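You operate a simulated robot arm through the tools that you are given. There is no shell and no other tool. Be economical: measure what you need, move in short steps, check, and stop when the job is done.

You are at the controls of a simulated robot arm. One attempt, no reset.

Task
Put the small copper cup from the machine end of the tool bench in the inside of the rinse tray. Then take the white bench ring on the machine end of the tool bench and put it away in the dark tray. Then put the large brass cap on the middle of the orange cart top. Then take the purple capped peg and leave it on the orange thick copper disc on the middle of the orange cart top. Then put one of the banded copper blanks from the top of the packing bench on the top of the tool bench under the pegs. Then put the silver tool set on the top of the grey bench away on the top of the tool bench under the pegs. Do these in the order given.

The check looks at the end state, three seconds after you hand in, the way a careful person would. Anything else that was tipped, shoved, dropped, spilled or broken makes it a failure. A push-on lid holds only when it is set on centred and level and pressed home; a screw cap is set on level and turned clockwise until tight.

Robot
A 5-joint arm with a three-finger gripper on a trunk, on a base that drives. Base frame: it is fixed to the floor where the robot stands at the start and does not move with it; the origin is under the middle of the robot, x ahead of it, y to its left, z up; the surface under the hand at the start is at about z = 840. Units: mm, degrees, N and s.
With the tool pointing down near the work surface it reaches from about 320 to 660 mm from the robot's upright axis, wherever it stands. Its first joint turns from -166.0 to 166.0 degrees. Places, roughly: banded copper blanks [5500, 2000, 750]; dark tray [2000, 4600, 800]; inside of the rinse tray [-2100, -300, 900]; large brass cap (6x6x2 cm) [5600, 100, 800]; middle of the orange cart top [3200, -100, 700]; purple capped peg (2x2x5 cm) [3200, -100, 800]; silver tool set [1000, 11250, 750]; small copper cup (5x5x4 cm) [500, -200, 900]; thick copper disc (5x5x2 cm) [3200, -200, 700]; top of the tool bench under the pegs [2600, -100, 800]; white bench ring (5x5x2 cm) [500, -400, 800]. The tool tilts only in the upright plane through the base axis and itself; it spins freely about its own axis. Payload 1.37 kg.
The TCP is the grasp point between the finger pads, 16 mm short of the fingertips. In the tool frame z runs along the fingers and y along their closing line. Largest opening 101 mm; the body of the gripper starts 82 mm behind the TCP.
Orientation is that of the tool frame in the base frame, as a unit quaternion [w, x, y, z]. With the fingers straight down and closing along the base's y, the tool's x points along the base's -x, its y along +y and its z along -z.

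Tools
- The arm moves only by the tool apply_moves. Its arguments are lists of equal length, an entry for each row: "xyz": the shift along the tool's x, y, z in m, a list of three; "turn": the turn, a rotation vector about the tool's x, y, z in rad, a list of three; "claw": the finger opening in m, from 0 to 0.101. In form: {"xyz": [[tx, ty, tz], ...], "turn": [[ax, ay, az], ...], "claw": [claw, ...]}. A call has 1 to 12 rows; each row is the pose to reach, as a shift and turn from the pose commanded when the call began, along the tool's axes at that moment. Rows are played at 5 a second. More than 50 mm and 8.6 degrees between two rows, or a gripper value outside its range, and nothing of the call is played. A pose out of reach is approached as far as the arm can. The call stops where the force on the tool passes 40 N (or 10 N more than at its start, if that is more) or the arm is blocked; 0.2 s more then pass. Each finger travels about 45 mm/s and halts on what it meets, pressing with about 26 N; the grip force reading is that of the motor and also rises with nothing between the fingers. The clock runs only during rows and for 0.2 s after the last one: add rows that repeat a pose to give the fingers time. The reply holds the time, the measured pose of the TCP, the force on the tool along the base axes, the opening and the grip force, in the units named above and with some noise, with the torque about the TCP (base axes, N m) and any sound that the robot's microphone picked up, and new pictures: "views" is both (left out), scene, wrist or none.
- Cameras (640 x 400 px; columns grow to the right, rows downward): "scene" is now at [-0.7, 113.6, 1565.4]; the picture's right is [-0.72, -0.69, 0.00], its down [-0.45, 0.47, -0.76] and it looks along [0.52, -0.55, -0.65] (base axes); focal length 273 px, centre (320, 200). "wrist" rides on the gripper at [72, 20, -104] in the tool frame; the picture's right is [-0.26, 0.96, 0.00], its down [-0.76, -0.21, -0.62] and it looks along [-0.60, -0.16, 0.78] (tool axes); focal length 265 px, centre (320, 200). There is no depth. A picture from a camera that has moved, and an enlarged one, comes with that camera's place and axes in the base frame and with its lens.
- raise_lower(by): slides the trunk up (or, below 0, down) by that many mm; the arm and the scene camera ride with it, the base frame stays. It gives what a move gives, with no picture.
- drive_base(legs): drives the robot by 1 to 6 legs, each [ahead, left, turn to the left] in mm, mm and degrees, along the robot's own axes; the way and the turn of a leg run together, so that a leg with both is an arc; at most 1500 mm and 180 degrees a leg. The arm and the cameras ride along, it lands a little off, and it stops where it bumps. It gives what a move gives, and a new picture of the scene camera.
- aim_head(pan, tilt): turns the head with the scene camera to pan (to the left, within 155 degrees either way) and tilt (down, from -29 to 69), counted from straight ahead of the robot. It gives what a move gives, and a new picture of the scene camera.
- inspect(camera, box): a new picture of the part [left, top, right, bottom] of that camera's present view, enlarged. It takes no simulated time.
- hand_in(): hands the job in; it is judged then, once.

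Work in short steps. Places have to be worked out from the pictures, the camera data and where the tool is seen: move nearer, look again, correct. Check each grasp and each placing, and mend what went wrong. You have 186 turns and 260 pictures in all, those below and enlarged ones among them. Open the gripper and draw the arm clear of the work before you hand the job in, unless the task says otherwise; then end with one line.

The tools are called after "Call:" as a command line: name --argument value ..., lists and objects as JSON in quotes. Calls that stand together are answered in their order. apply_moves: Moves the arm, as the interface text tells. Its arguments: {"type":"object","properties":{"xyz":{"type":"array","items":{"type":"array","items":{"type":"number"}}},"turn":{"type":"array","items":{"type":"array","items":{"type":"number"}}},"claw":{"type":"array","items":{"type":"number"}},"views":{"type":"string","enum":["both","scene","wrist","none"]}},"required":["xyz","turn","claw"]} The other tools are called the same way: raise_lower (by) slides the trunk up or down; drive_base (legs) drives the base; aim_head (pan, tilt) turns the head that bears the scene camera; inspect (camera, box) takes an enlarged picture of a part of a camera's view; hand_in () hands the job in.

At the start:

```text
time: 0.0
ee_pos: [429.0, -261.1, 1137.2]
orientation: [-0.001, 0.0, 1.0, 0.001]
contact_force: [0.6, -0.3, -0.1]
torque: [0.0, 0.0, 0.01]
gripper_width: 100.5
grasp_force: 0.0
trunk travel left (down, up): [-500.0, 90.0]
robot x, y, heading: [-4.1, 1.2, 0.0]
head pan, tilt: [-46.2, 40.8]
```

scene: 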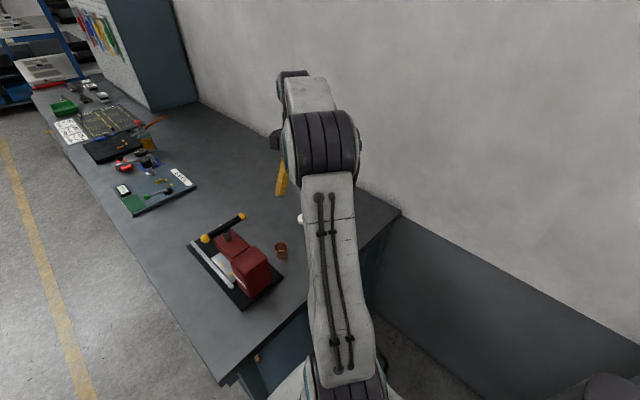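
wrist: 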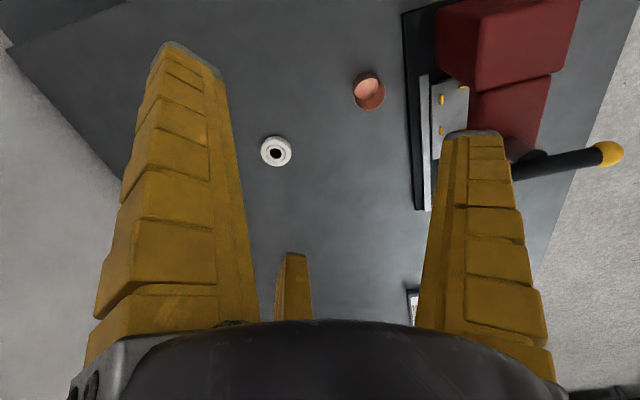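

The cup shows at about (482, -205) from both cameras and the ring at about (539, -363). I'll move above the cup, narrow the fingers, and look again.

Call:
apply_moves --xyz '[[-0.011, 0.011, 0.034], [-0.022, 0.022, 0.068], [-0.032, 0.034, 0.102], [-0.043, 0.045, 0.136], [-0.053, 0.056, 0.17], [-0.053, 0.056, 0.17]]' --turn '[[0, 0, 0], [0, 0, 0], [0, 0, 0], [0, 0, 0], [0, 0, 0], [0, 0, 0]]' --claw '[0.095, 0.09, 0.085, 0.08, 0.075, 0.075]'

Call:
aim_head --pan -30 --tilt 50

```text
time: 1.4
ee_pos: [484.0, -207.6, 966.1]
orientation: [0.0, 0.001, 1.0, 0.001]
contact_force: [-0.1, -0.9, -0.6]
torque: [0.02, 0.0, 0.0]
gripper_width: 77.6
grasp_force: 1.4
trunk travel left (down, up): [-500.0, 90.0]
robot x, y, heading: [-0.0, 1.3, -0.1]
head pan, tilt: [-46.2, 40.8]
camera scene: at [-0.8, 113.6, 1565.5], right [-0.72, -0.69, 0.0], down [-0.45, 0.47, -0.76], along [0.52, -0.55, -0.65], focal length 273 px, centre (320, 200)
camera wrist: at [412.6, -188.2, 1070.5], right [0.26, 0.96, 0.0], down [0.76, -0.21, 0.62], along [0.6, -0.16, -0.78], focal length 265 px, centre (320, 200)
```

scene: 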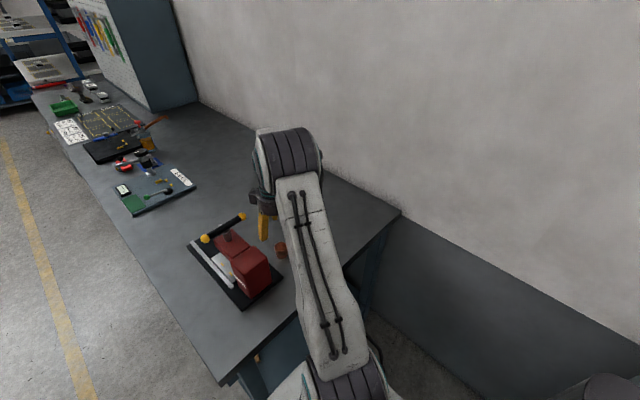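
wrist: 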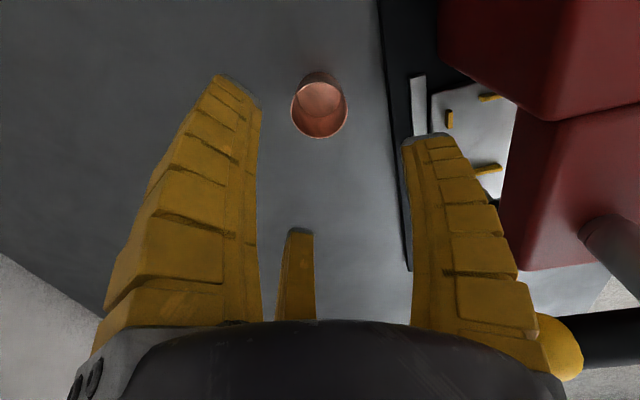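

```text
time: 2.2
ee_pos: [484.9, -206.8, 966.4]
orientation: [0.0, 0.0, 1.0, 0.0]
contact_force: [-0.4, -0.1, 0.2]
torque: [0.01, -0.02, -0.04]
gripper_width: 77.2
grasp_force: 1.8
trunk travel left (down, up): [-500.0, 90.0]
robot x, y, heading: [-1.4, 2.3, 0.1]
head pan, tilt: [-30.0, 50.0]
camera scene: at [7.6, 136.0, 1552.5], right [-0.5, -0.87, 0.0], down [-0.66, 0.38, -0.64], along [0.56, -0.32, -0.77], focal length 273 px, centre (320, 200)
```

scene: 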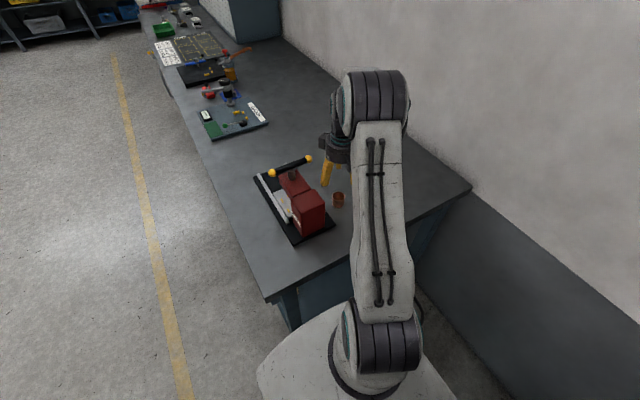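

The cup is centred under the fingers at (482, -206), and the right finger clears the machine plate by about 10 mm. I'll go straight down and close.

Call:
apply_moves --xyz '[[0.002, 0, 0.04], [0.002, 0.0, 0.075], [0.002, 0, 0.103], [0.002, 0, 0.103], [0.002, 0, 0.103], [0.002, 0, 0.103], [0.002, 0, 0.103]]' --turn '[[0, 0, 0], [0, 0, 0], [0, 0, 0], [0, 0, 0], [0, 0, 0], [0, 0, 0], [0, 0, 0]]' --claw '[0.073, 0.073, 0.073, 0.073, 0.03, 0.03, 0.03]'

```text
time: 3.8
ee_pos: [479.9, -206.5, 863.4]
orientation: [0.0, 0.001, 1.0, 0.001]
contact_force: [-0.7, 0.0, 2.7]
torque: [-0.04, -0.02, 0.03]
gripper_width: 34.2
grasp_force: 23.5
trunk travel left (down, up): [-500.0, 90.0]
robot x, y, heading: [-1.0, 0.5, 0.0]
head pan, tilt: [-30.0, 50.0]
camera scene: at [7.4, 136.2, 1552.5], right [-0.5, -0.87, 0.0], down [-0.66, 0.38, -0.64], along [0.56, -0.32, -0.77], focal length 273 px, centre (320, 200)
camera wrist: at [408.4, -187.7, 966.2], right [0.26, 0.96, 0.0], down [0.76, -0.21, 0.62], along [0.6, -0.16, -0.78], focal length 265 px, centre (320, 200)
```

scene: 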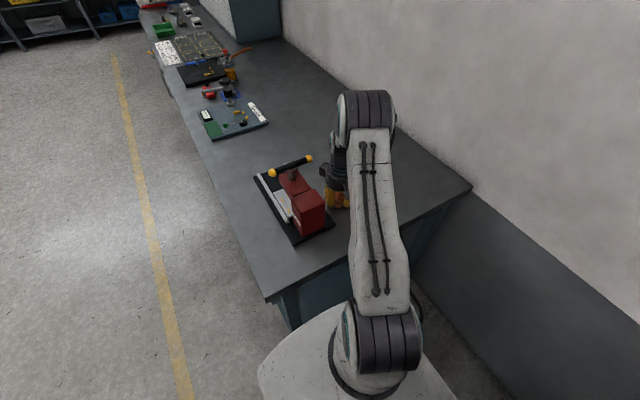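
wrist: 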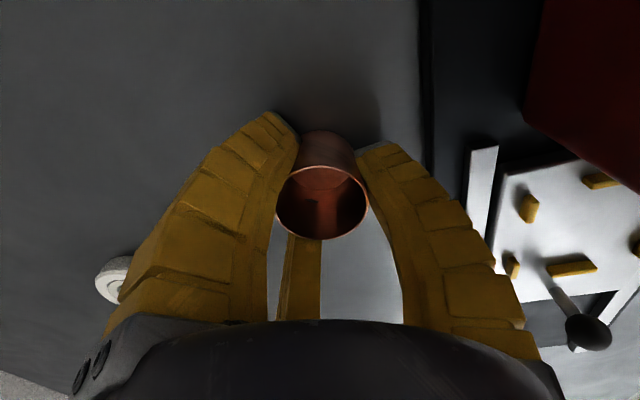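

The cup is between the pads with the opening stopped at 34 mm. I'll tighten and lift to check the hold.

Call:
apply_moves --xyz '[[0, 0, 0], [0, 0, -0.03], [0, 0, -0.07], [0, 0, -0.11], [0, 0, -0.155], [0, 0, -0.2]]' --turn '[[0, 0, 0], [0, 0, 0], [0, 0, 0], [0, 0, 0], [0, 0, 0], [0, 0, 0]]' --claw '[0.02, 0.02, 0.02, 0.02, 0.02, 0.02]' --views "wrist"

Call:
aim_head --pan -150 --tilt 25

Call:
aim_head --pan 150 --tilt 20

```text
time: 5.2
ee_pos: [482.7, -204.4, 1065.0]
orientation: [0.0, -0.001, 1.0, 0.0]
contact_force: [-0.9, 0.2, 0.6]
torque: [0.05, 0.01, 0.01]
gripper_width: 31.8
grasp_force: 25.7
trunk travel left (down, up): [-500.0, 90.0]
robot x, y, heading: [-1.0, -3.1, 0.1]
head pan, tilt: [-30.0, 50.0]
camera wrist: at [411.4, -185.2, 1168.5], right [0.26, 0.96, 0.0], down [0.76, -0.21, 0.62], along [0.6, -0.16, -0.78], focal length 265 px, centre (320, 200)
```

wrist: 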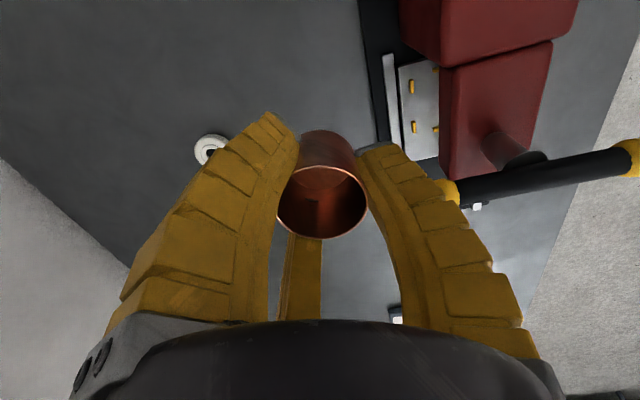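

```text
time: 7.2
ee_pos: [483.3, -204.4, 1062.6]
orientation: [0.0, 0.0, 1.0, 0.0]
contact_force: [-1.2, 0.9, -0.4]
torque: [-0.02, 0.05, 0.01]
gripper_width: 31.5
grasp_force: 26.3
trunk travel left (down, up): [-500.0, 90.0]
robot x, y, heading: [-2.7, 1.4, 0.0]
head pan, tilt: [-150.0, 25.0]
camera scene: at [-138.8, 128.5, 1590.0], right [-0.5, 0.87, 0.0], down [0.37, 0.21, -0.91], along [-0.78, -0.45, -0.42], focal length 273 px, centre (320, 200)
```

scene: 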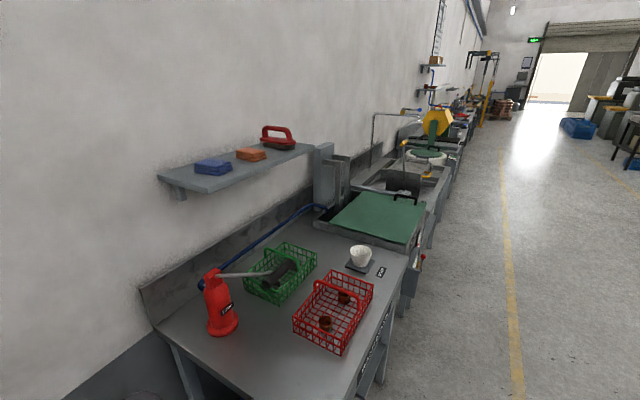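

```text
time: 11.3
ee_pos: [484.0, -204.3, 1062.9]
orientation: [0.0, 0.0, 1.0, 0.0]
contact_force: [0.0, -0.2, 0.1]
torque: [0.0, -0.05, -0.02]
gripper_width: 31.4
grasp_force: 26.2
trunk travel left (down, up): [-500.0, 90.0]
robot x, y, heading: [-2.2, -0.9, 0.1]
head pan, tilt: [150.0, 20.0]
camera scene: at [-139.7, 221.2, 1598.1], right [0.5, 0.87, 0.0], down [0.3, -0.17, -0.94], along [-0.81, 0.47, -0.34], focal length 273 px, centre (320, 200)
```

scene: 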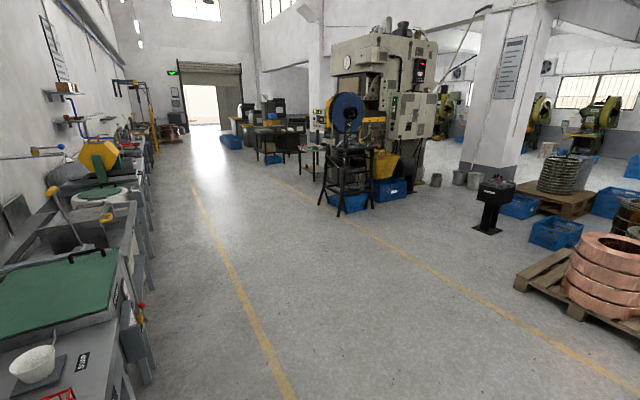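

The cup is held. The rinse tray lies behind at about (-2000, -310), past the green board. I'll lift clear of the machine, drive out left, and back down the aisle.

Call:
apply_moves --xyz '[[0, 0, -0.04], [0, 0, -0.08], [0, 0, -0.12]]' --turn '[[0, 0, 0], [0, 0, 0], [0, 0, 0]]' --claw '[0.02, 0.02, 0.02]' --views "none"

Call:
drive_base --legs '[[0, 550, 0], [-1000, 0, 0], [-900, 0, 0]]'

Call:
aim_head --pan -90 --tilt 35

```text
time: 12.1
ee_pos: [481.1, -205.1, 1185.4]
orientation: [0.0, 0.001, 1.0, 0.0]
contact_force: [-0.1, -0.1, 0.5]
torque: [0.03, -0.01, 0.0]
gripper_width: 31.3
grasp_force: 25.6
trunk travel left (down, up): [-500.0, 90.0]
robot x, y, heading: [-4.1, -1.5, 0.0]
head pan, tilt: [150.0, 20.0]
```

```text
time: 24.2
ee_pos: [-1389.6, 333.8, 1185.2]
orientation: [-0.001, -0.005, 1.0, 0.0]
contact_force: [0.6, -0.3, 0.3]
torque: [-0.03, -0.01, 0.02]
gripper_width: 31.1
grasp_force: 26.3
trunk travel left (down, up): [-500.0, 90.0]
robot x, y, heading: [-1872.1, 531.6, 0.8]
head pan, tilt: [150.0, 20.0]
camera scene: at [-2016.2, 751.5, 1598.0], right [0.49, 0.87, 0.0], down [0.3, -0.17, -0.94], along [-0.82, 0.46, -0.34], focal length 273 px, centre (320, 200)
```

scene: 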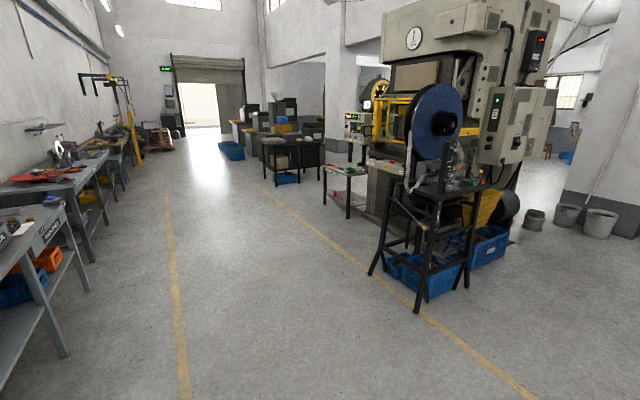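

```text
time: 27.6
ee_pos: [-1390.3, 333.8, 1185.8]
orientation: [0.001, -0.005, 1.0, 0.0]
contact_force: [-0.7, 0.3, -0.9]
torque: [0.01, 0.03, 0.05]
gripper_width: 31.3
grasp_force: 25.9
trunk travel left (down, up): [-500.0, 90.0]
robot x, y, heading: [-1876.4, 529.0, 0.8]
head pan, tilt: [-90.0, 35.0]
camera scene: at [-1933.6, 617.8, 1574.2], right [-1.0, -0.01, 0.0], down [-0.01, 0.57, -0.82], along [0.01, -0.82, -0.57], focal length 273 px, centre (320, 200)
```

scene: 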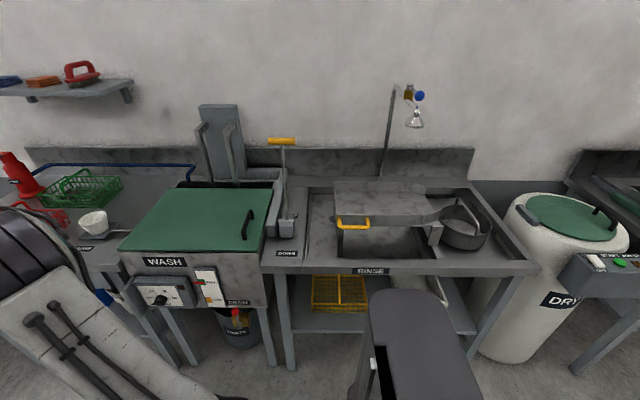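

I see the RINSE station straight ahead of the camera. I'll enlarge it to understand the tray.

Call:
inspect --camera "scene" --box '[260, 130, 540, 310]'

```text
2.22 times, centred on (400, 220) of scene
camera zoom: at [-1933.6, 617.8, 1574.2], right [-1.0, -0.01, 0.0], down [-0.01, 0.57, -0.82], along [0.01, -0.82, -0.57], focal length 607 px, centre (142, 156)
```

zoom: 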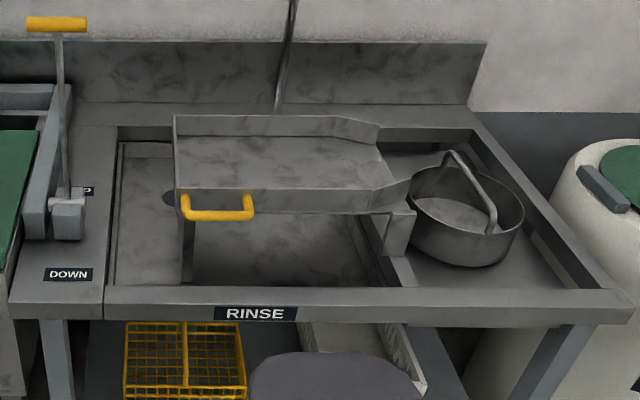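

The rinse tray is the shallow pan with the yellow handle and spout, at about (-2186, -330). I'll turn so the arm points at the bench, then slide in front of it.

Call:
drive_base --legs '[[0, 0, -68], [66, -357, 0]]'

Call:
aim_head --pan -20 --tilt 45

```text
time: 33.0
ee_pos: [-2203.4, -184.8, 1185.5]
orientation: [0.0, 0.563, 0.826, 0.0]
contact_force: [0.2, -0.6, -0.2]
torque: [0.06, -0.04, -0.03]
gripper_width: 31.0
grasp_force: 25.8
trunk travel left (down, up): [-500.0, 90.0]
robot x, y, heading: [-2188.3, 339.6, -68.4]
head pan, tilt: [-90.0, 35.0]
camera scene: at [-2128.0, 425.2, 1574.3], right [-0.36, 0.93, 0.0], down [0.53, 0.21, -0.82], along [-0.76, -0.3, -0.57], focal length 273 px, centre (320, 200)
```

scene: 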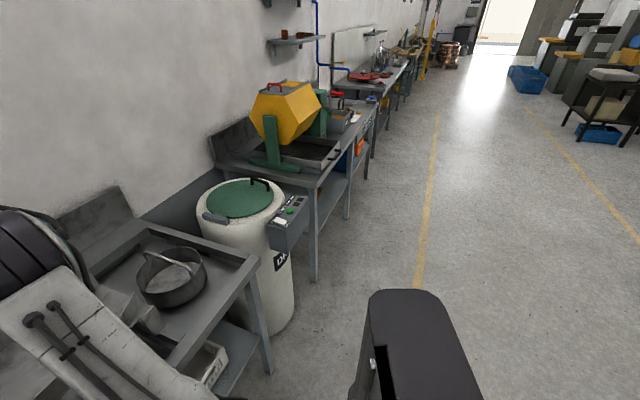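

```text
time: 34.4
ee_pos: [-2202.7, -183.8, 1185.4]
orientation: [0.001, 0.563, 0.826, 0.0]
contact_force: [0.7, 0.5, -0.5]
torque: [0.01, 0.0, -0.01]
gripper_width: 31.0
grasp_force: 25.7
trunk travel left (down, up): [-500.0, 90.0]
robot x, y, heading: [-2186.3, 340.5, -68.5]
head pan, tilt: [-20.0, 45.0]
camera scene: at [-2043.5, 376.3, 1559.4], right [-1.0, -0.02, 0.0], down [-0.02, 0.71, -0.71], along [0.02, -0.71, -0.71], focal length 273 px, centre (320, 200)
```

scene: 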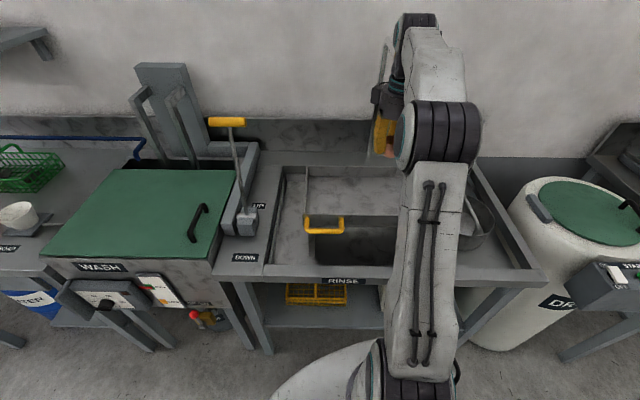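

Triangulating the yellow handle gives (-2042, -99, 968), so the tray floor is probably at z of about 930–950. I'll check with the wrist camera.

Call:
apply_moves --xyz '[[0, 0, 0]]' --turn '[[0, 0, 0]]' --claw '[0.02]' --views "wrist"

Call:
inspect --camera "scene" --box '[270, 130, 550, 305]'

```text
time: 34.8
ee_pos: [-2201.8, -184.8, 1186.4]
orientation: [0.001, 0.564, 0.826, 0.0]
contact_force: [0.4, -0.3, -0.5]
torque: [0.01, -0.01, -0.03]
gripper_width: 31.1
grasp_force: 25.7
trunk travel left (down, up): [-500.0, 90.0]
robot x, y, heading: [-2187.2, 339.5, -68.6]
head pan, tilt: [-20.0, 45.0]
camera wrist: at [-2210.0, -111.2, 1290.0], right [0.99, 0.1, 0.0], down [0.08, -0.78, 0.62], along [0.07, -0.62, -0.78], focal length 265 px, centre (320, 200)
```

wrist: 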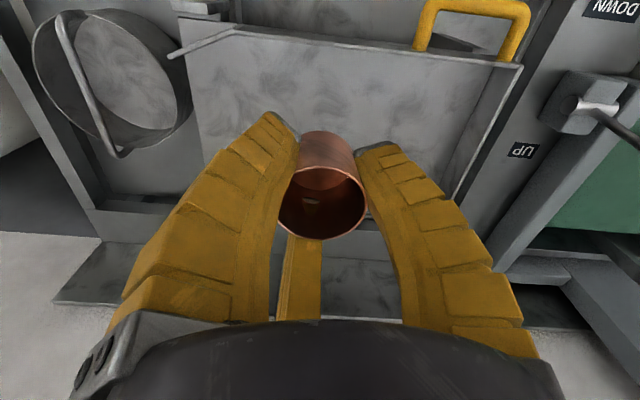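

```text
2.29 times, centred on (410, 218) of scene
camera zoom: at [-2043.5, 376.3, 1559.4], right [-1.0, -0.02, 0.0], down [-0.02, 0.71, -0.71], along [0.02, -0.71, -0.71], focal length 625 px, centre (114, 160)
```

zoom: 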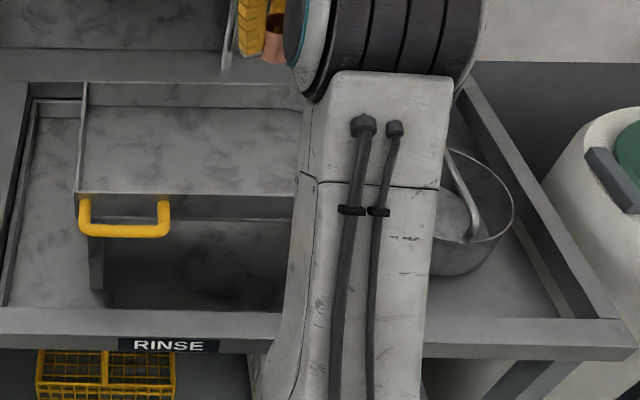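

The tray's inner floor spans about x -1985…-2330, y -155…-345. I'll move over its middle (-2160, -255) while staying high, then lower to z ≈ 1010.

Call:
apply_moves --xyz '[[-0.04, 0.007, 0], [-0.08, 0.013, 0], [-0.08, 0.013, 0.045], [-0.08, 0.013, 0.09], [-0.08, 0.013, 0.135], [-0.08, 0.013, 0.175], [-0.08, 0.013, 0.175]]' --turn '[[0, 0, 0], [0, 0, 0], [0, 0, 0], [0, 0, 0], [0, 0, 0], [0, 0, 0], [0, 0, 0]]' --claw '[0.02, 0.02, 0.02, 0.02, 0.02, 0.02, 0.02]'

```text
time: 36.4
ee_pos: [-2161.0, -252.0, 1013.6]
orientation: [0.0, 0.564, 0.826, 0.001]
contact_force: [0.1, 0.7, -0.3]
torque: [0.0, 0.0, 0.03]
gripper_width: 31.3
grasp_force: 26.1
out of reach, approached as far as the arm can: row 2
trunk travel left (down, up): [-500.0, 90.0]
robot x, y, heading: [-2186.2, 340.4, -68.6]
head pan, tilt: [-20.0, 45.0]
camera scene: at [-2043.4, 376.6, 1559.4], right [-1.0, -0.02, 0.0], down [-0.02, 0.71, -0.71], along [0.02, -0.71, -0.71], focal length 273 px, centre (320, 200)
camera wrist: at [-2169.2, -179.0, 1118.3], right [0.99, 0.1, 0.0], down [0.08, -0.78, 0.62], along [0.07, -0.62, -0.78], focal length 265 px, centre (320, 200)
```

scene: 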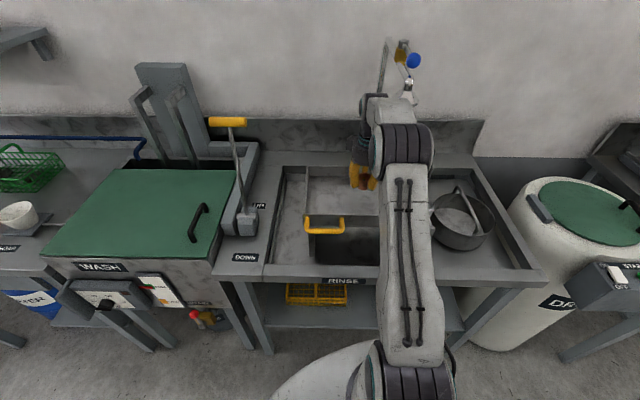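
wrist: 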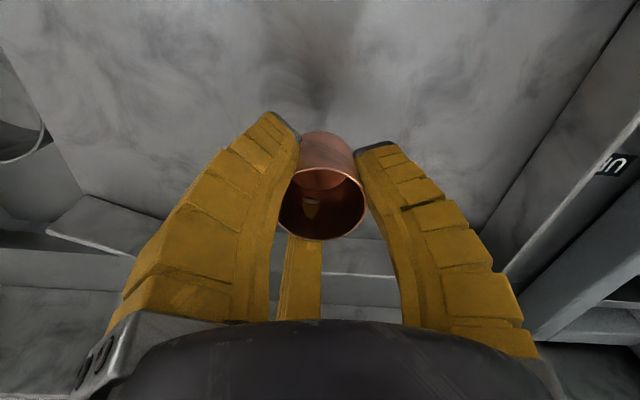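

The cup is above the tray floor, well inside the walls. I'll lower in small steps and watch for contact.

Call:
apply_moves --xyz '[[0, 0, 0.02], [0, 0, 0.035], [0, 0, 0.045], [0, 0, 0.052], [0, 0, 0.058], [0, 0, 0.058]]' --turn '[[0, 0, 0], [0, 0, 0], [0, 0, 0], [0, 0, 0], [0, 0, 0], [0, 0, 0]]' --claw '[0.02, 0.02, 0.02, 0.02, 0.02, 0.02]' --views "wrist"

Call:
inspect --camera "scene" --box '[290, 130, 450, 230]'

```text
time: 37.8
ee_pos: [-2161.1, -254.1, 952.6]
orientation: [0.0, 0.564, 0.826, 0.001]
contact_force: [0.8, -0.3, -0.8]
torque: [-0.01, 0.04, -0.01]
gripper_width: 31.2
grasp_force: 26.1
trunk travel left (down, up): [-500.0, 90.0]
robot x, y, heading: [-2185.0, 335.5, -68.5]
head pan, tilt: [-20.0, 45.0]
camera wrist: at [-2169.3, -180.4, 1056.9], right [0.99, 0.1, 0.0], down [0.08, -0.78, 0.62], along [0.07, -0.62, -0.78], focal length 265 px, centre (320, 200)
```

wrist: 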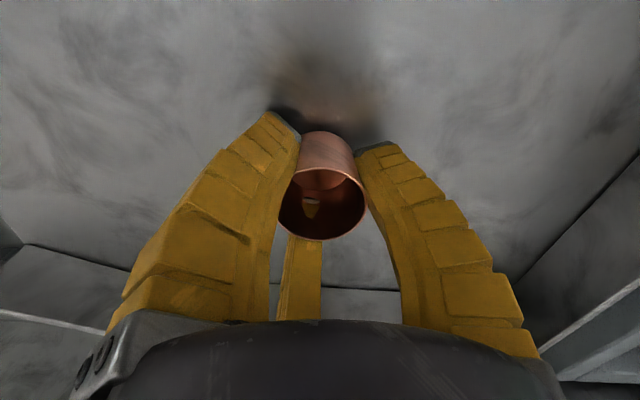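

```text
4.00 times, centred on (370, 180) of scene
camera zoom: at [-2043.4, 376.3, 1559.4], right [-1.0, -0.02, 0.0], down [-0.02, 0.71, -0.71], along [0.02, -0.71, -0.71], focal length 1093 px, centre (120, 280)
```

zoom: 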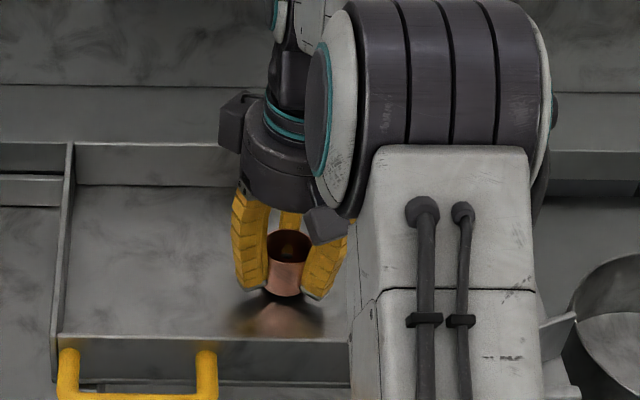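

The reflection shows a small gap still. I'll keep lowering in 3 mm steps.

Call:
apply_moves --xyz '[[0, 0, 0.003], [0, 0, 0.006], [0, 0, 0.009], [0, 0, 0.012], [0, 0, 0.012]]' --turn '[[0, 0, 0], [0, 0, 0], [0, 0, 0], [0, 0, 0], [0, 0, 0]]' --claw '[0.02, 0.02, 0.02, 0.02, 0.02]' --views "none"

Call:
inspect --camera "scene" --box '[290, 130, 450, 230]'

```text
time: 39.0
ee_pos: [-2161.2, -253.9, 941.5]
orientation: [0.001, 0.564, 0.826, -0.002]
contact_force: [-2.1, -1.3, 18.7]
torque: [0.05, 0.1, -0.01]
gripper_width: 32.8
grasp_force: 26.2
trunk travel left (down, up): [-500.0, 90.0]
robot x, y, heading: [-2189.0, 337.2, -68.2]
head pan, tilt: [-20.0, 45.0]
```

```text
4.00 times, centred on (370, 180) of scene
camera zoom: at [-2043.8, 378.3, 1559.5], right [-1.0, -0.02, 0.0], down [-0.02, 0.71, -0.71], along [0.02, -0.71, -0.71], focal length 1093 px, centre (120, 280)
```

zoom: 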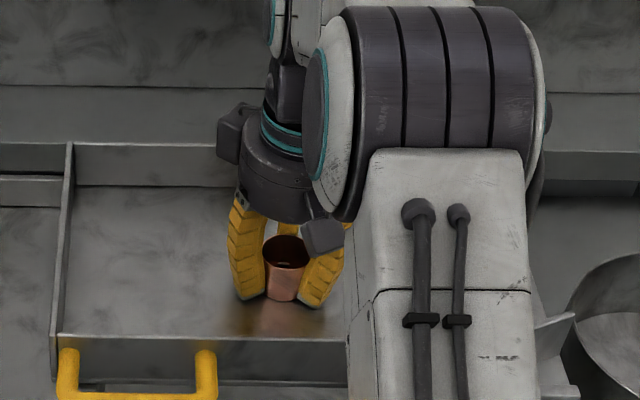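

There's contact at about 19 N, so the cup is on the tray floor. I'll ease up slightly, open, and withdraw.

Call:
apply_moves --xyz '[[0, 0, -0.002], [0, 0, -0.002], [0, 0, -0.002], [0, 0, -0.002], [0, 0, -0.03], [0, 0, -0.07], [0, 0, -0.11], [0, 0, -0.15]]' --turn '[[0, 0, 0], [0, 0, 0], [0, 0, 0], [0, 0, 0], [0, 0, 0], [0, 0, 0], [0, 0, 0], [0, 0, 0]]' --claw '[0.035, 0.05, 0.065, 0.07, 0.07, 0.07, 0.07, 0.07]' --views "wrist"

Call:
inspect --camera "scene" --box '[270, 110, 510, 260]'

```text
time: 40.8
ee_pos: [-2162.2, -255.6, 1092.0]
orientation: [-0.001, 0.563, 0.826, 0.0]
contact_force: [-0.5, -0.2, 0.4]
torque: [0.01, -0.02, -0.03]
gripper_width: 72.7
grasp_force: 2.4
trunk travel left (down, up): [-500.0, 90.0]
robot x, y, heading: [-2187.5, 341.5, -68.8]
head pan, tilt: [-20.0, 45.0]
camera wrist: at [-2169.8, -182.1, 1196.4], right [0.99, 0.1, 0.0], down [0.08, -0.78, 0.62], along [0.07, -0.62, -0.78], focal length 265 px, centre (320, 200)
```

wrist: 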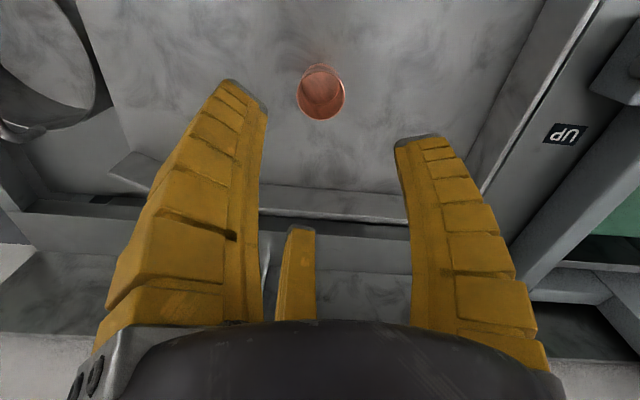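

```text
2.67 times, centred on (390, 185) of scene
camera zoom: at [-2043.4, 376.6, 1559.4], right [-1.0, -0.02, 0.0], down [-0.02, 0.71, -0.71], along [0.02, -0.71, -0.71], focal length 729 px, centre (133, 240)
```

zoom: 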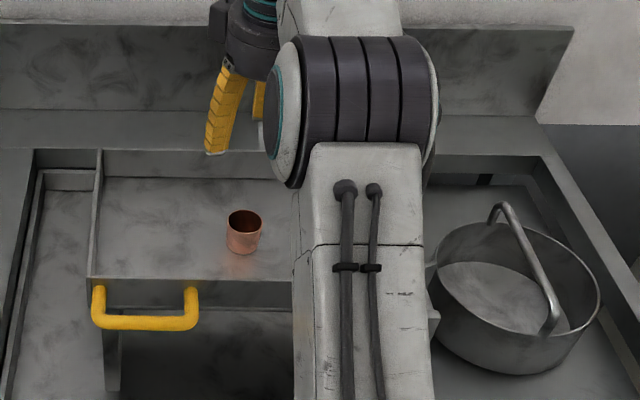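

The cup stands upright in the tray. Next I'll raise the arm back to travel pose and drive back beside the tool bench for the ring.

Call:
apply_moves --xyz '[[0, 0, -0.045], [0.0, 0, -0.09], [0.04, -0.007, -0.095], [0.08, -0.013, -0.095]]' --turn '[[0, 0, 0], [0, 0, 0], [0, 0, 0], [0, 0, 0]]' --claw '[0.07, 0.07, 0.07, 0.07]' --views "none"

Call:
drive_base --legs '[[-200, 0, 0], [0, 0, 68.6], [1300, 0, 0], [900, 0, 0]]'

```text
time: 41.3
ee_pos: [-2162.2, -245.2, 1120.4]
orientation: [-0.023, 0.565, 0.824, 0.032]
contact_force: [-0.1, -1.6, -8.4]
torque: [0.34, -0.29, 0.14]
gripper_width: 72.6
grasp_force: 2.3
out of reach, approached as far as the arm can: row 2
trunk travel left (down, up): [-500.0, 90.0]
robot x, y, heading: [-2188.5, 337.6, -68.7]
head pan, tilt: [-20.0, 45.0]
stopped in row 2: the force on the tool passed its limit at 102 N (the readings are from after the stop); the commanded pose is now the measured one
```

```text
time: 56.0
ee_pos: [433.4, 246.1, 1123.3]
orientation: [-0.037, 0.017, 0.999, 0.015]
contact_force: [0.3, -0.6, 0.9]
torque: [0.0, 0.01, 0.01]
gripper_width: 72.8
grasp_force: 1.7
trunk travel left (down, up): [-500.0, 90.0]
robot x, y, heading: [-115.8, 452.6, -1.7]
head pan, tilt: [-20.0, 45.0]
camera scene: at [-92.2, 599.9, 1559.4], right [-0.37, -0.93, 0.0], down [-0.66, 0.26, -0.71], along [0.66, -0.26, -0.71], focal length 273 px, centre (320, 200)
```

scene: 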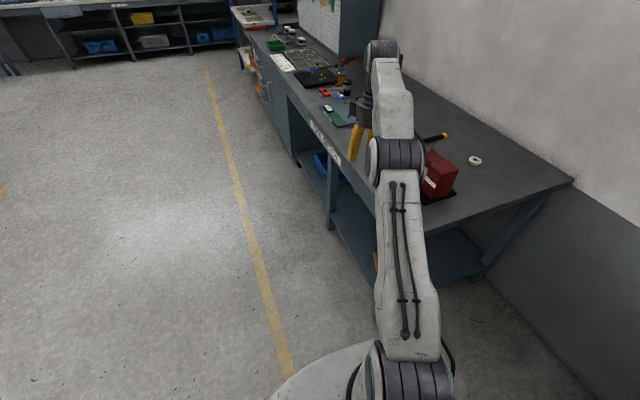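

The arm hit a 102 N spike when rising at the sink, probably from the reach limit. I'll look back at the rinse station to make sure nothing was disturbed.

Call:
aim_head --pan -155 --tilt 15

Call:
inspect --camera "scene" --box '[260, 130, 420, 230]'

```text
time: 58.2
ee_pos: [431.0, 246.4, 1122.3]
orientation: [-0.036, 0.016, 0.999, 0.014]
contact_force: [-0.3, 0.3, -0.2]
torque: [0.04, -0.01, 0.06]
gripper_width: 72.7
grasp_force: 2.4
trunk travel left (down, up): [-500.0, 90.0]
robot x, y, heading: [-110.9, 448.4, -1.6]
head pan, tilt: [-154.7, 15.0]
camera scene: at [-253.7, 592.6, 1606.2], right [-0.4, 0.92, 0.0], down [0.24, 0.1, -0.97], along [-0.89, -0.39, -0.26], focal length 273 px, centre (320, 200)
```

scene: 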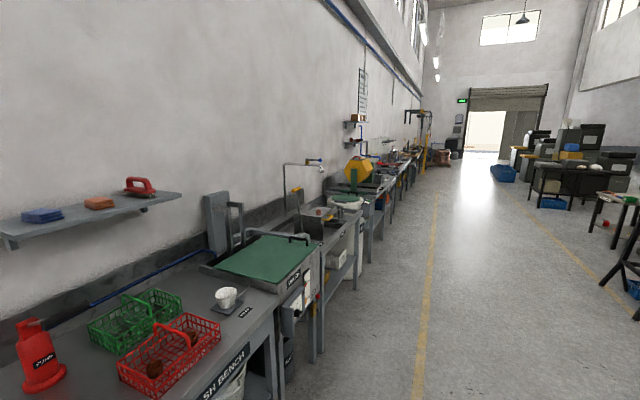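

```text
4.00 times, centred on (340, 180) of scene
camera zoom: at [-253.7, 592.6, 1606.2], right [-0.4, 0.92, 0.0], down [0.24, 0.1, -0.97], along [-0.89, -0.39, -0.26], focal length 1093 px, centre (240, 280)
```

zoom: 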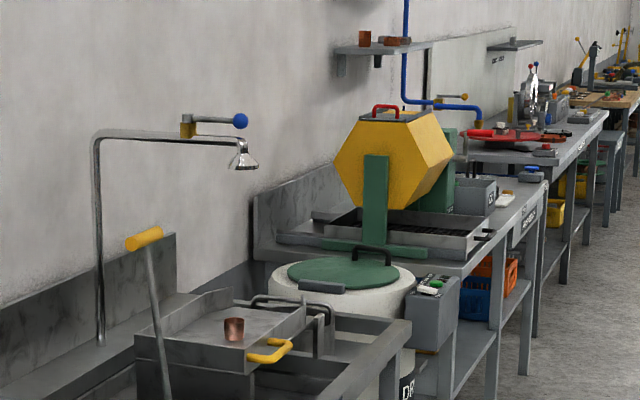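

Everything at the rinse station looks intact and the cup is upright; I evidently touched the fixed spray pipe from below. I'll level the tool, raise it, and drive back into the gap at the bench's machine end.

Call:
apply_moves --xyz '[[0.01, 0, -0.02], [0.03, 0, -0.04], [0.05, 0, -0.065]]' --turn '[[0.015, -0.036, 0], [0.029, -0.0715, 0], [0.029, -0.0715, 0]]' --claw '[0.07, 0.07, 0.07]' --views "none"

Call:
drive_base --legs '[[111, 0, 1.6], [0, -530, 0]]'

Call:
apply_moves --xyz '[[0, 0, 0]]' --turn '[[0, 0, 0]]' --claw '[0.085]' --views "wrist"

```text
time: 59.0
ee_pos: [385.6, 247.2, 1191.0]
orientation: [0.0, 0.018, 1.0, 0.0]
contact_force: [-0.5, -0.1, -0.4]
torque: [0.0, -0.02, -0.03]
gripper_width: 72.6
grasp_force: 2.3
trunk travel left (down, up): [-500.0, 90.0]
robot x, y, heading: [-116.2, 455.9, -1.6]
head pan, tilt: [-154.7, 15.0]
```

```text
time: 62.9
ee_pos: [505.8, -266.3, 1191.0]
orientation: [0.0, -0.003, 1.0, 0.0]
contact_force: [0.5, -1.0, -0.7]
torque: [0.03, 0.01, -0.01]
gripper_width: 72.8
grasp_force: 1.9
trunk travel left (down, up): [-500.0, 90.0]
robot x, y, heading: [-4.8, -80.4, 0.7]
head pan, tilt: [-154.7, 15.0]
camera scene: at [-147.9, 51.5, 1606.3], right [-0.44, 0.9, 0.0], down [0.23, 0.11, -0.97], along [-0.87, -0.42, -0.26], focal length 273 px, centre (320, 200)
```

scene: 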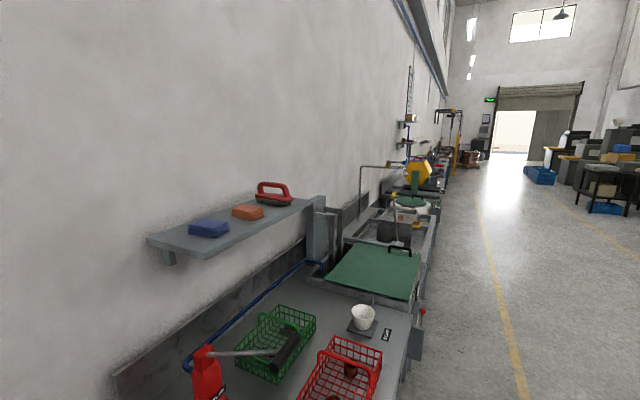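

```text
time: 63.3
ee_pos: [507.7, -266.1, 1190.7]
orientation: [0.001, -0.003, 1.0, 0.0]
contact_force: [-0.3, 0.0, -0.9]
torque: [0.0, -0.01, -0.02]
gripper_width: 86.8
grasp_force: 1.9
trunk travel left (down, up): [-500.0, 90.0]
robot x, y, heading: [-7.0, -79.7, 0.7]
head pan, tilt: [-154.7, 15.0]
camera wrist: at [434.7, -248.3, 1295.5], right [0.26, 0.97, 0.0], down [0.76, -0.2, 0.62], along [0.6, -0.16, -0.78], focal length 265 px, centre (320, 200)
```

wrist: 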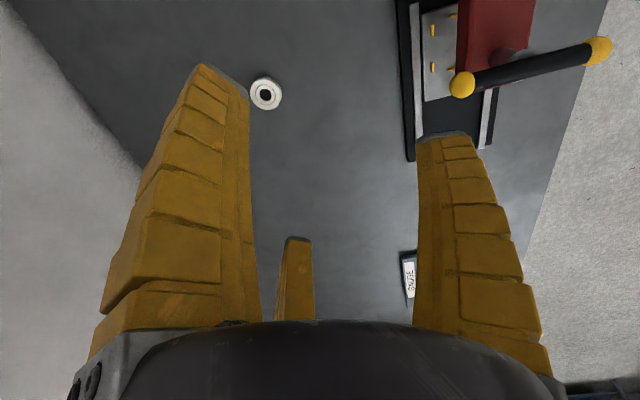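

The ring is at about (540, -369). I'll move above it at z ≈ 960 and look again.

Call:
apply_moves --xyz '[[-0.011, -0.034, 0.02], [-0.022, -0.068, 0.05], [-0.033, -0.102, 0.08], [-0.033, -0.102, 0.13], [-0.033, -0.102, 0.18], [-0.033, -0.102, 0.23], [-0.033, -0.102, 0.23]]' --turn '[[0, 0, 0], [0, 0, 0], [0, 0, 0], [0, 0, 0], [0, 0, 0], [0, 0, 0], [0, 0, 0]]' --claw '[0.085, 0.085, 0.085, 0.085, 0.085, 0.085, 0.085]' --views "wrist"

```text
time: 64.9
ee_pos: [541.3, -369.8, 958.7]
orientation: [0.0, -0.003, 1.0, 0.001]
contact_force: [-0.3, 0.1, 0.7]
torque: [0.02, -0.02, 0.02]
gripper_width: 86.7
grasp_force: 0.6
out of reach, approached as far as the arm can: row 3
trunk travel left (down, up): [-500.0, 90.0]
robot x, y, heading: [-2.4, -81.0, 0.5]
head pan, tilt: [-154.7, 15.0]
camera wrist: at [468.7, -352.2, 1063.5], right [0.26, 0.97, 0.0], down [0.76, -0.2, 0.62], along [0.6, -0.16, -0.78], focal length 265 px, centre (320, 200)
```

wrist: 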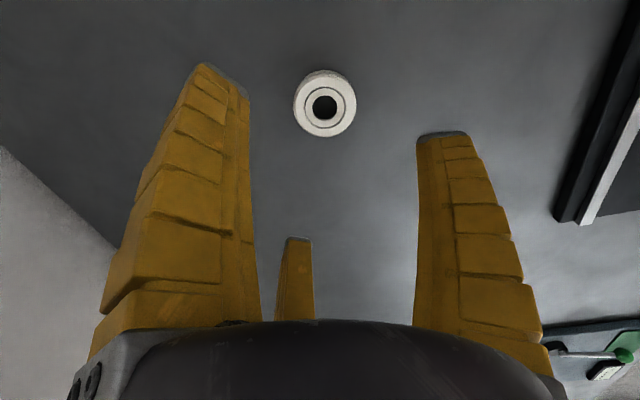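

The ring is centred to within 3 mm. I'll lower onto it and close.

Call:
apply_moves --xyz '[[0.003, 0.002, 0.04], [0.003, 0.002, 0.075], [0.003, 0.002, 0.099], [0.003, 0.002, 0.099], [0.003, 0.002, 0.099], [0.003, 0.002, 0.099], [0.003, 0.002, 0.099], [0.003, 0.002, 0.099]]' --turn '[[0, 0, 0], [0, 0, 0], [0, 0, 0], [0, 0, 0], [0, 0, 0], [0, 0, 0], [0, 0, 0], [0, 0, 0]]' --claw '[0.085, 0.085, 0.085, 0.085, 0.06, 0.035, 0.035, 0.035]' --views "wrist"

```text
time: 66.7
ee_pos: [538.2, -366.1, 862.3]
orientation: [0.001, -0.002, 1.0, 0.0]
contact_force: [1.3, 0.1, 2.8]
torque: [-0.02, 0.05, 0.0]
gripper_width: 47.3
grasp_force: 25.8
trunk travel left (down, up): [-500.0, 90.0]
robot x, y, heading: [-5.3, -81.0, 0.7]
head pan, tilt: [-154.7, 15.0]
camera wrist: at [466.8, -347.6, 966.9], right [0.26, 0.97, 0.0], down [0.76, -0.2, 0.62], along [0.6, -0.16, -0.78], focal length 265 px, centre (320, 200)
```

wrist: 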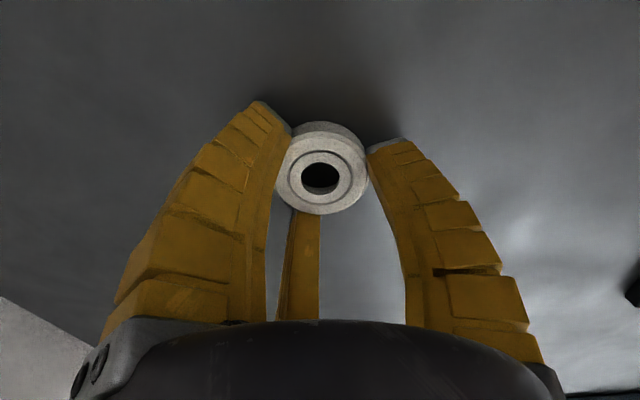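

The ring is gripped at 47 mm. I'll lift it, pull back, and look toward the dark tray.

Call:
apply_moves --xyz '[[0, 0, -0.04], [0, 0, -0.08], [0.02, 0.0, -0.12], [0.04, 0.02, -0.16], [0.06, 0.04, -0.2], [0.08, 0.06, -0.24], [0.1, 0.08, -0.28], [0.12, 0.1, -0.32]]' --turn '[[0, 0, 0], [0, 0, 0], [0, 0, 0], [0, 0, 0], [0, 0, 0], [0, 0, 0], [0, 0, 0], [0, 0, 0]]' --claw '[0.03, 0.03, 0.03, 0.03, 0.03, 0.03, 0.03, 0.03]' --views "wrist"

Call:
drive_base --legs '[[0, 530, 0]]'

Call:
aim_head --pan 65 --tilt 15

Call:
aim_head --pan 15 --tilt 15

```text
time: 68.5
ee_pos: [414.0, -267.3, 1184.5]
orientation: [0.0, -0.003, 1.0, 0.0]
contact_force: [-0.7, 0.1, -2.2]
torque: [-0.02, -0.02, -0.01]
gripper_width: 44.4
grasp_force: 26.0
trunk travel left (down, up): [-500.0, 90.0]
robot x, y, heading: [-5.5, -80.6, 0.7]
head pan, tilt: [-154.7, 15.0]
camera wrist: at [341.9, -248.4, 1288.9], right [0.26, 0.97, 0.0], down [0.76, -0.2, 0.62], along [0.6, -0.16, -0.78], focal length 265 px, centre (320, 200)
```

wrist: 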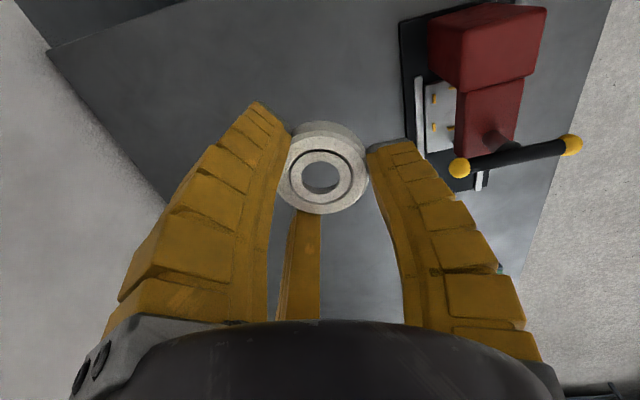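

```text
time: 71.5
ee_pos: [408.5, 265.4, 1183.6]
orientation: [0.0, -0.009, 1.0, 0.001]
contact_force: [0.1, -0.3, -1.8]
torque: [-0.03, 0.01, 0.01]
gripper_width: 43.8
grasp_force: 26.3
trunk travel left (down, up): [-500.0, 90.0]
robot x, y, heading: [-12.4, 443.6, 1.1]
head pan, tilt: [-154.7, 15.0]
camera scene: at [-158.1, 578.1, 1606.2], right [-0.45, 0.89, 0.0], down [0.23, 0.12, -0.97], along [-0.86, -0.43, -0.26], focal length 273 px, centre (320, 200)
```

scene: 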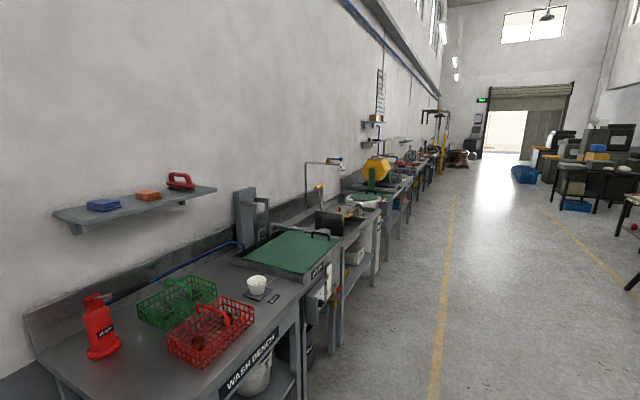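

```text
time: 74.7
ee_pos: [407.0, 264.0, 1183.9]
orientation: [0.0, -0.009, 1.0, 0.0]
contact_force: [-0.4, -0.9, -1.2]
torque: [-0.01, -0.01, -0.02]
gripper_width: 43.7
grasp_force: 26.1
trunk travel left (down, up): [-500.0, 90.0]
robot x, y, heading: [-12.8, 446.0, 1.4]
head pan, tilt: [65.0, 15.0]
camera scene: at [-37.0, 704.8, 1606.2], right [0.92, -0.4, 0.0], down [-0.1, -0.24, -0.97], along [0.39, 0.88, -0.26], focal length 273 px, centre (320, 200)
```

scene: 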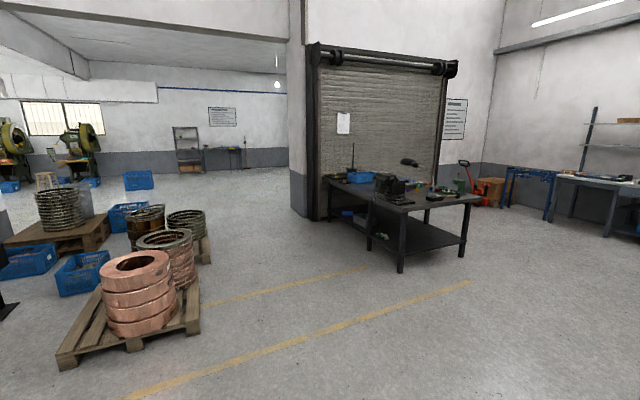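

```text
time: 75.9
ee_pos: [408.1, 264.6, 1184.0]
orientation: [-0.001, -0.009, 1.0, 0.0]
contact_force: [0.2, -0.2, -2.0]
torque: [-0.01, 0.01, 0.01]
gripper_width: 43.1
grasp_force: 26.3
trunk travel left (down, up): [-500.0, 90.0]
robot x, y, heading: [-10.7, 446.2, 1.3]
head pan, tilt: [15.0, 15.0]
camera scene: at [15.0, 645.5, 1606.2], right [0.28, -0.96, 0.0], down [-0.25, -0.07, -0.97], along [0.93, 0.27, -0.26], focal length 273 px, centre (320, 200)
```

scene: 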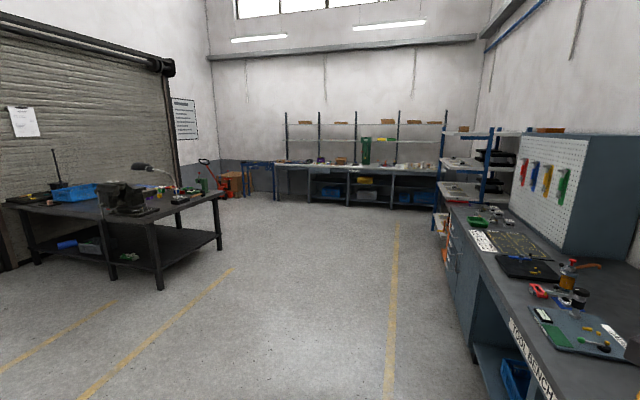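

The dark tray should be on the black bench near pixel (340, 178) of the left-facing view. I'll turn back to it and enlarge.

Call:
aim_head --pan 60 --tilt 15

Call:
inspect --camera "scene" --box '[270, 120, 470, 245]'

```text
time: 77.0
ee_pos: [408.6, 264.7, 1183.5]
orientation: [0.0, -0.008, 1.0, 0.0]
contact_force: [0.4, 0.5, -1.3]
torque: [-0.02, 0.01, 0.02]
gripper_width: 43.0
grasp_force: 26.2
trunk travel left (down, up): [-500.0, 90.0]
robot x, y, heading: [-8.4, 445.8, 1.3]
head pan, tilt: [60.0, 15.0]
camera scene: at [-29.6, 701.2, 1606.2], right [0.88, -0.48, 0.0], down [-0.12, -0.23, -0.97], along [0.46, 0.85, -0.26], focal length 273 px, centre (320, 200)
```

scene: 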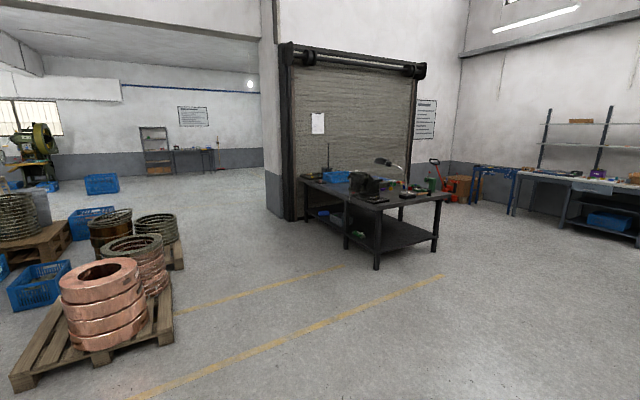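

```text
3.20 times, centred on (370, 182) of scene
camera zoom: at [-29.6, 701.2, 1606.2], right [0.88, -0.48, 0.0], down [-0.12, -0.23, -0.97], along [0.46, 0.85, -0.26], focal length 875 px, centre (160, 256)
```

zoom: 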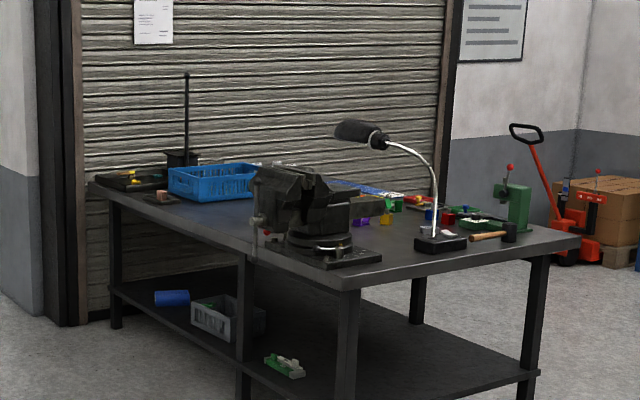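

The dark tray (with small yellow parts) is at the far left end of the black bench, about (1990, 4680). I'll drive around to the bench's left side, facing +x.

Call:
drive_base --legs '[[700, 1200, -1.3], [600, 1300, 0], [0, 1400, 0]]'

Call:
aim_head --pan 20 --tilt 35

```text
time: 97.5
ee_pos: [1820.4, 4156.9, 1183.8]
orientation: [0.0, 0.039, 0.999, 0.0]
contact_force: [0.6, -0.8, -1.6]
torque: [0.01, 0.0, 0.03]
gripper_width: 42.5
grasp_force: 26.3
trunk travel left (down, up): [-500.0, 90.0]
robot x, y, heading: [1420.0, 4378.1, -4.5]
head pan, tilt: [60.0, 15.0]
camera scene: at [1426.7, 4632.8, 1606.2], right [0.83, -0.56, 0.0], down [-0.15, -0.21, -0.97], along [0.54, 0.8, -0.26], focal length 273 px, centre (320, 200)
```

scene: 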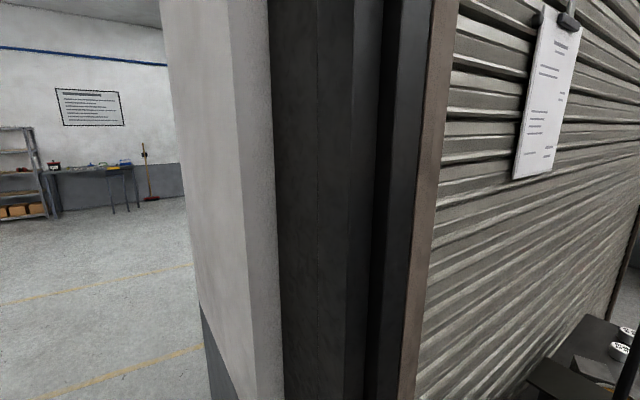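

```text
time: 98.5
ee_pos: [1820.6, 4156.9, 1184.7]
orientation: [0.001, 0.039, 0.999, 0.001]
contact_force: [-0.1, 0.1, -0.6]
torque: [0.01, 0.0, -0.01]
gripper_width: 42.2
grasp_force: 25.8
trunk travel left (down, up): [-500.0, 90.0]
robot x, y, heading: [1425.3, 4374.6, -4.4]
head pan, tilt: [20.0, 35.0]
camera scene: at [1458.8, 4579.3, 1574.3], right [0.27, -0.96, 0.0], down [-0.55, -0.16, -0.82], along [0.79, 0.22, -0.57], focal length 273 px, centre (320, 200)
```

scene: 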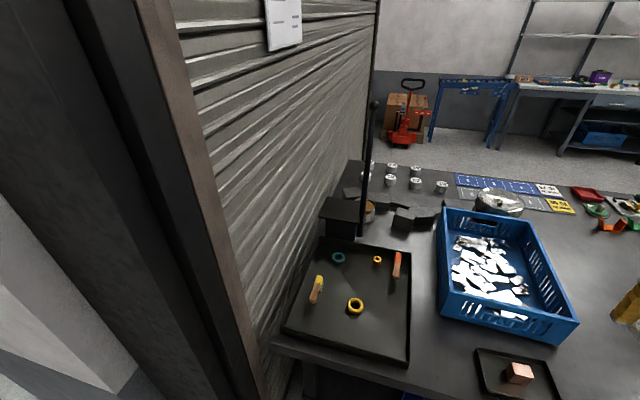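

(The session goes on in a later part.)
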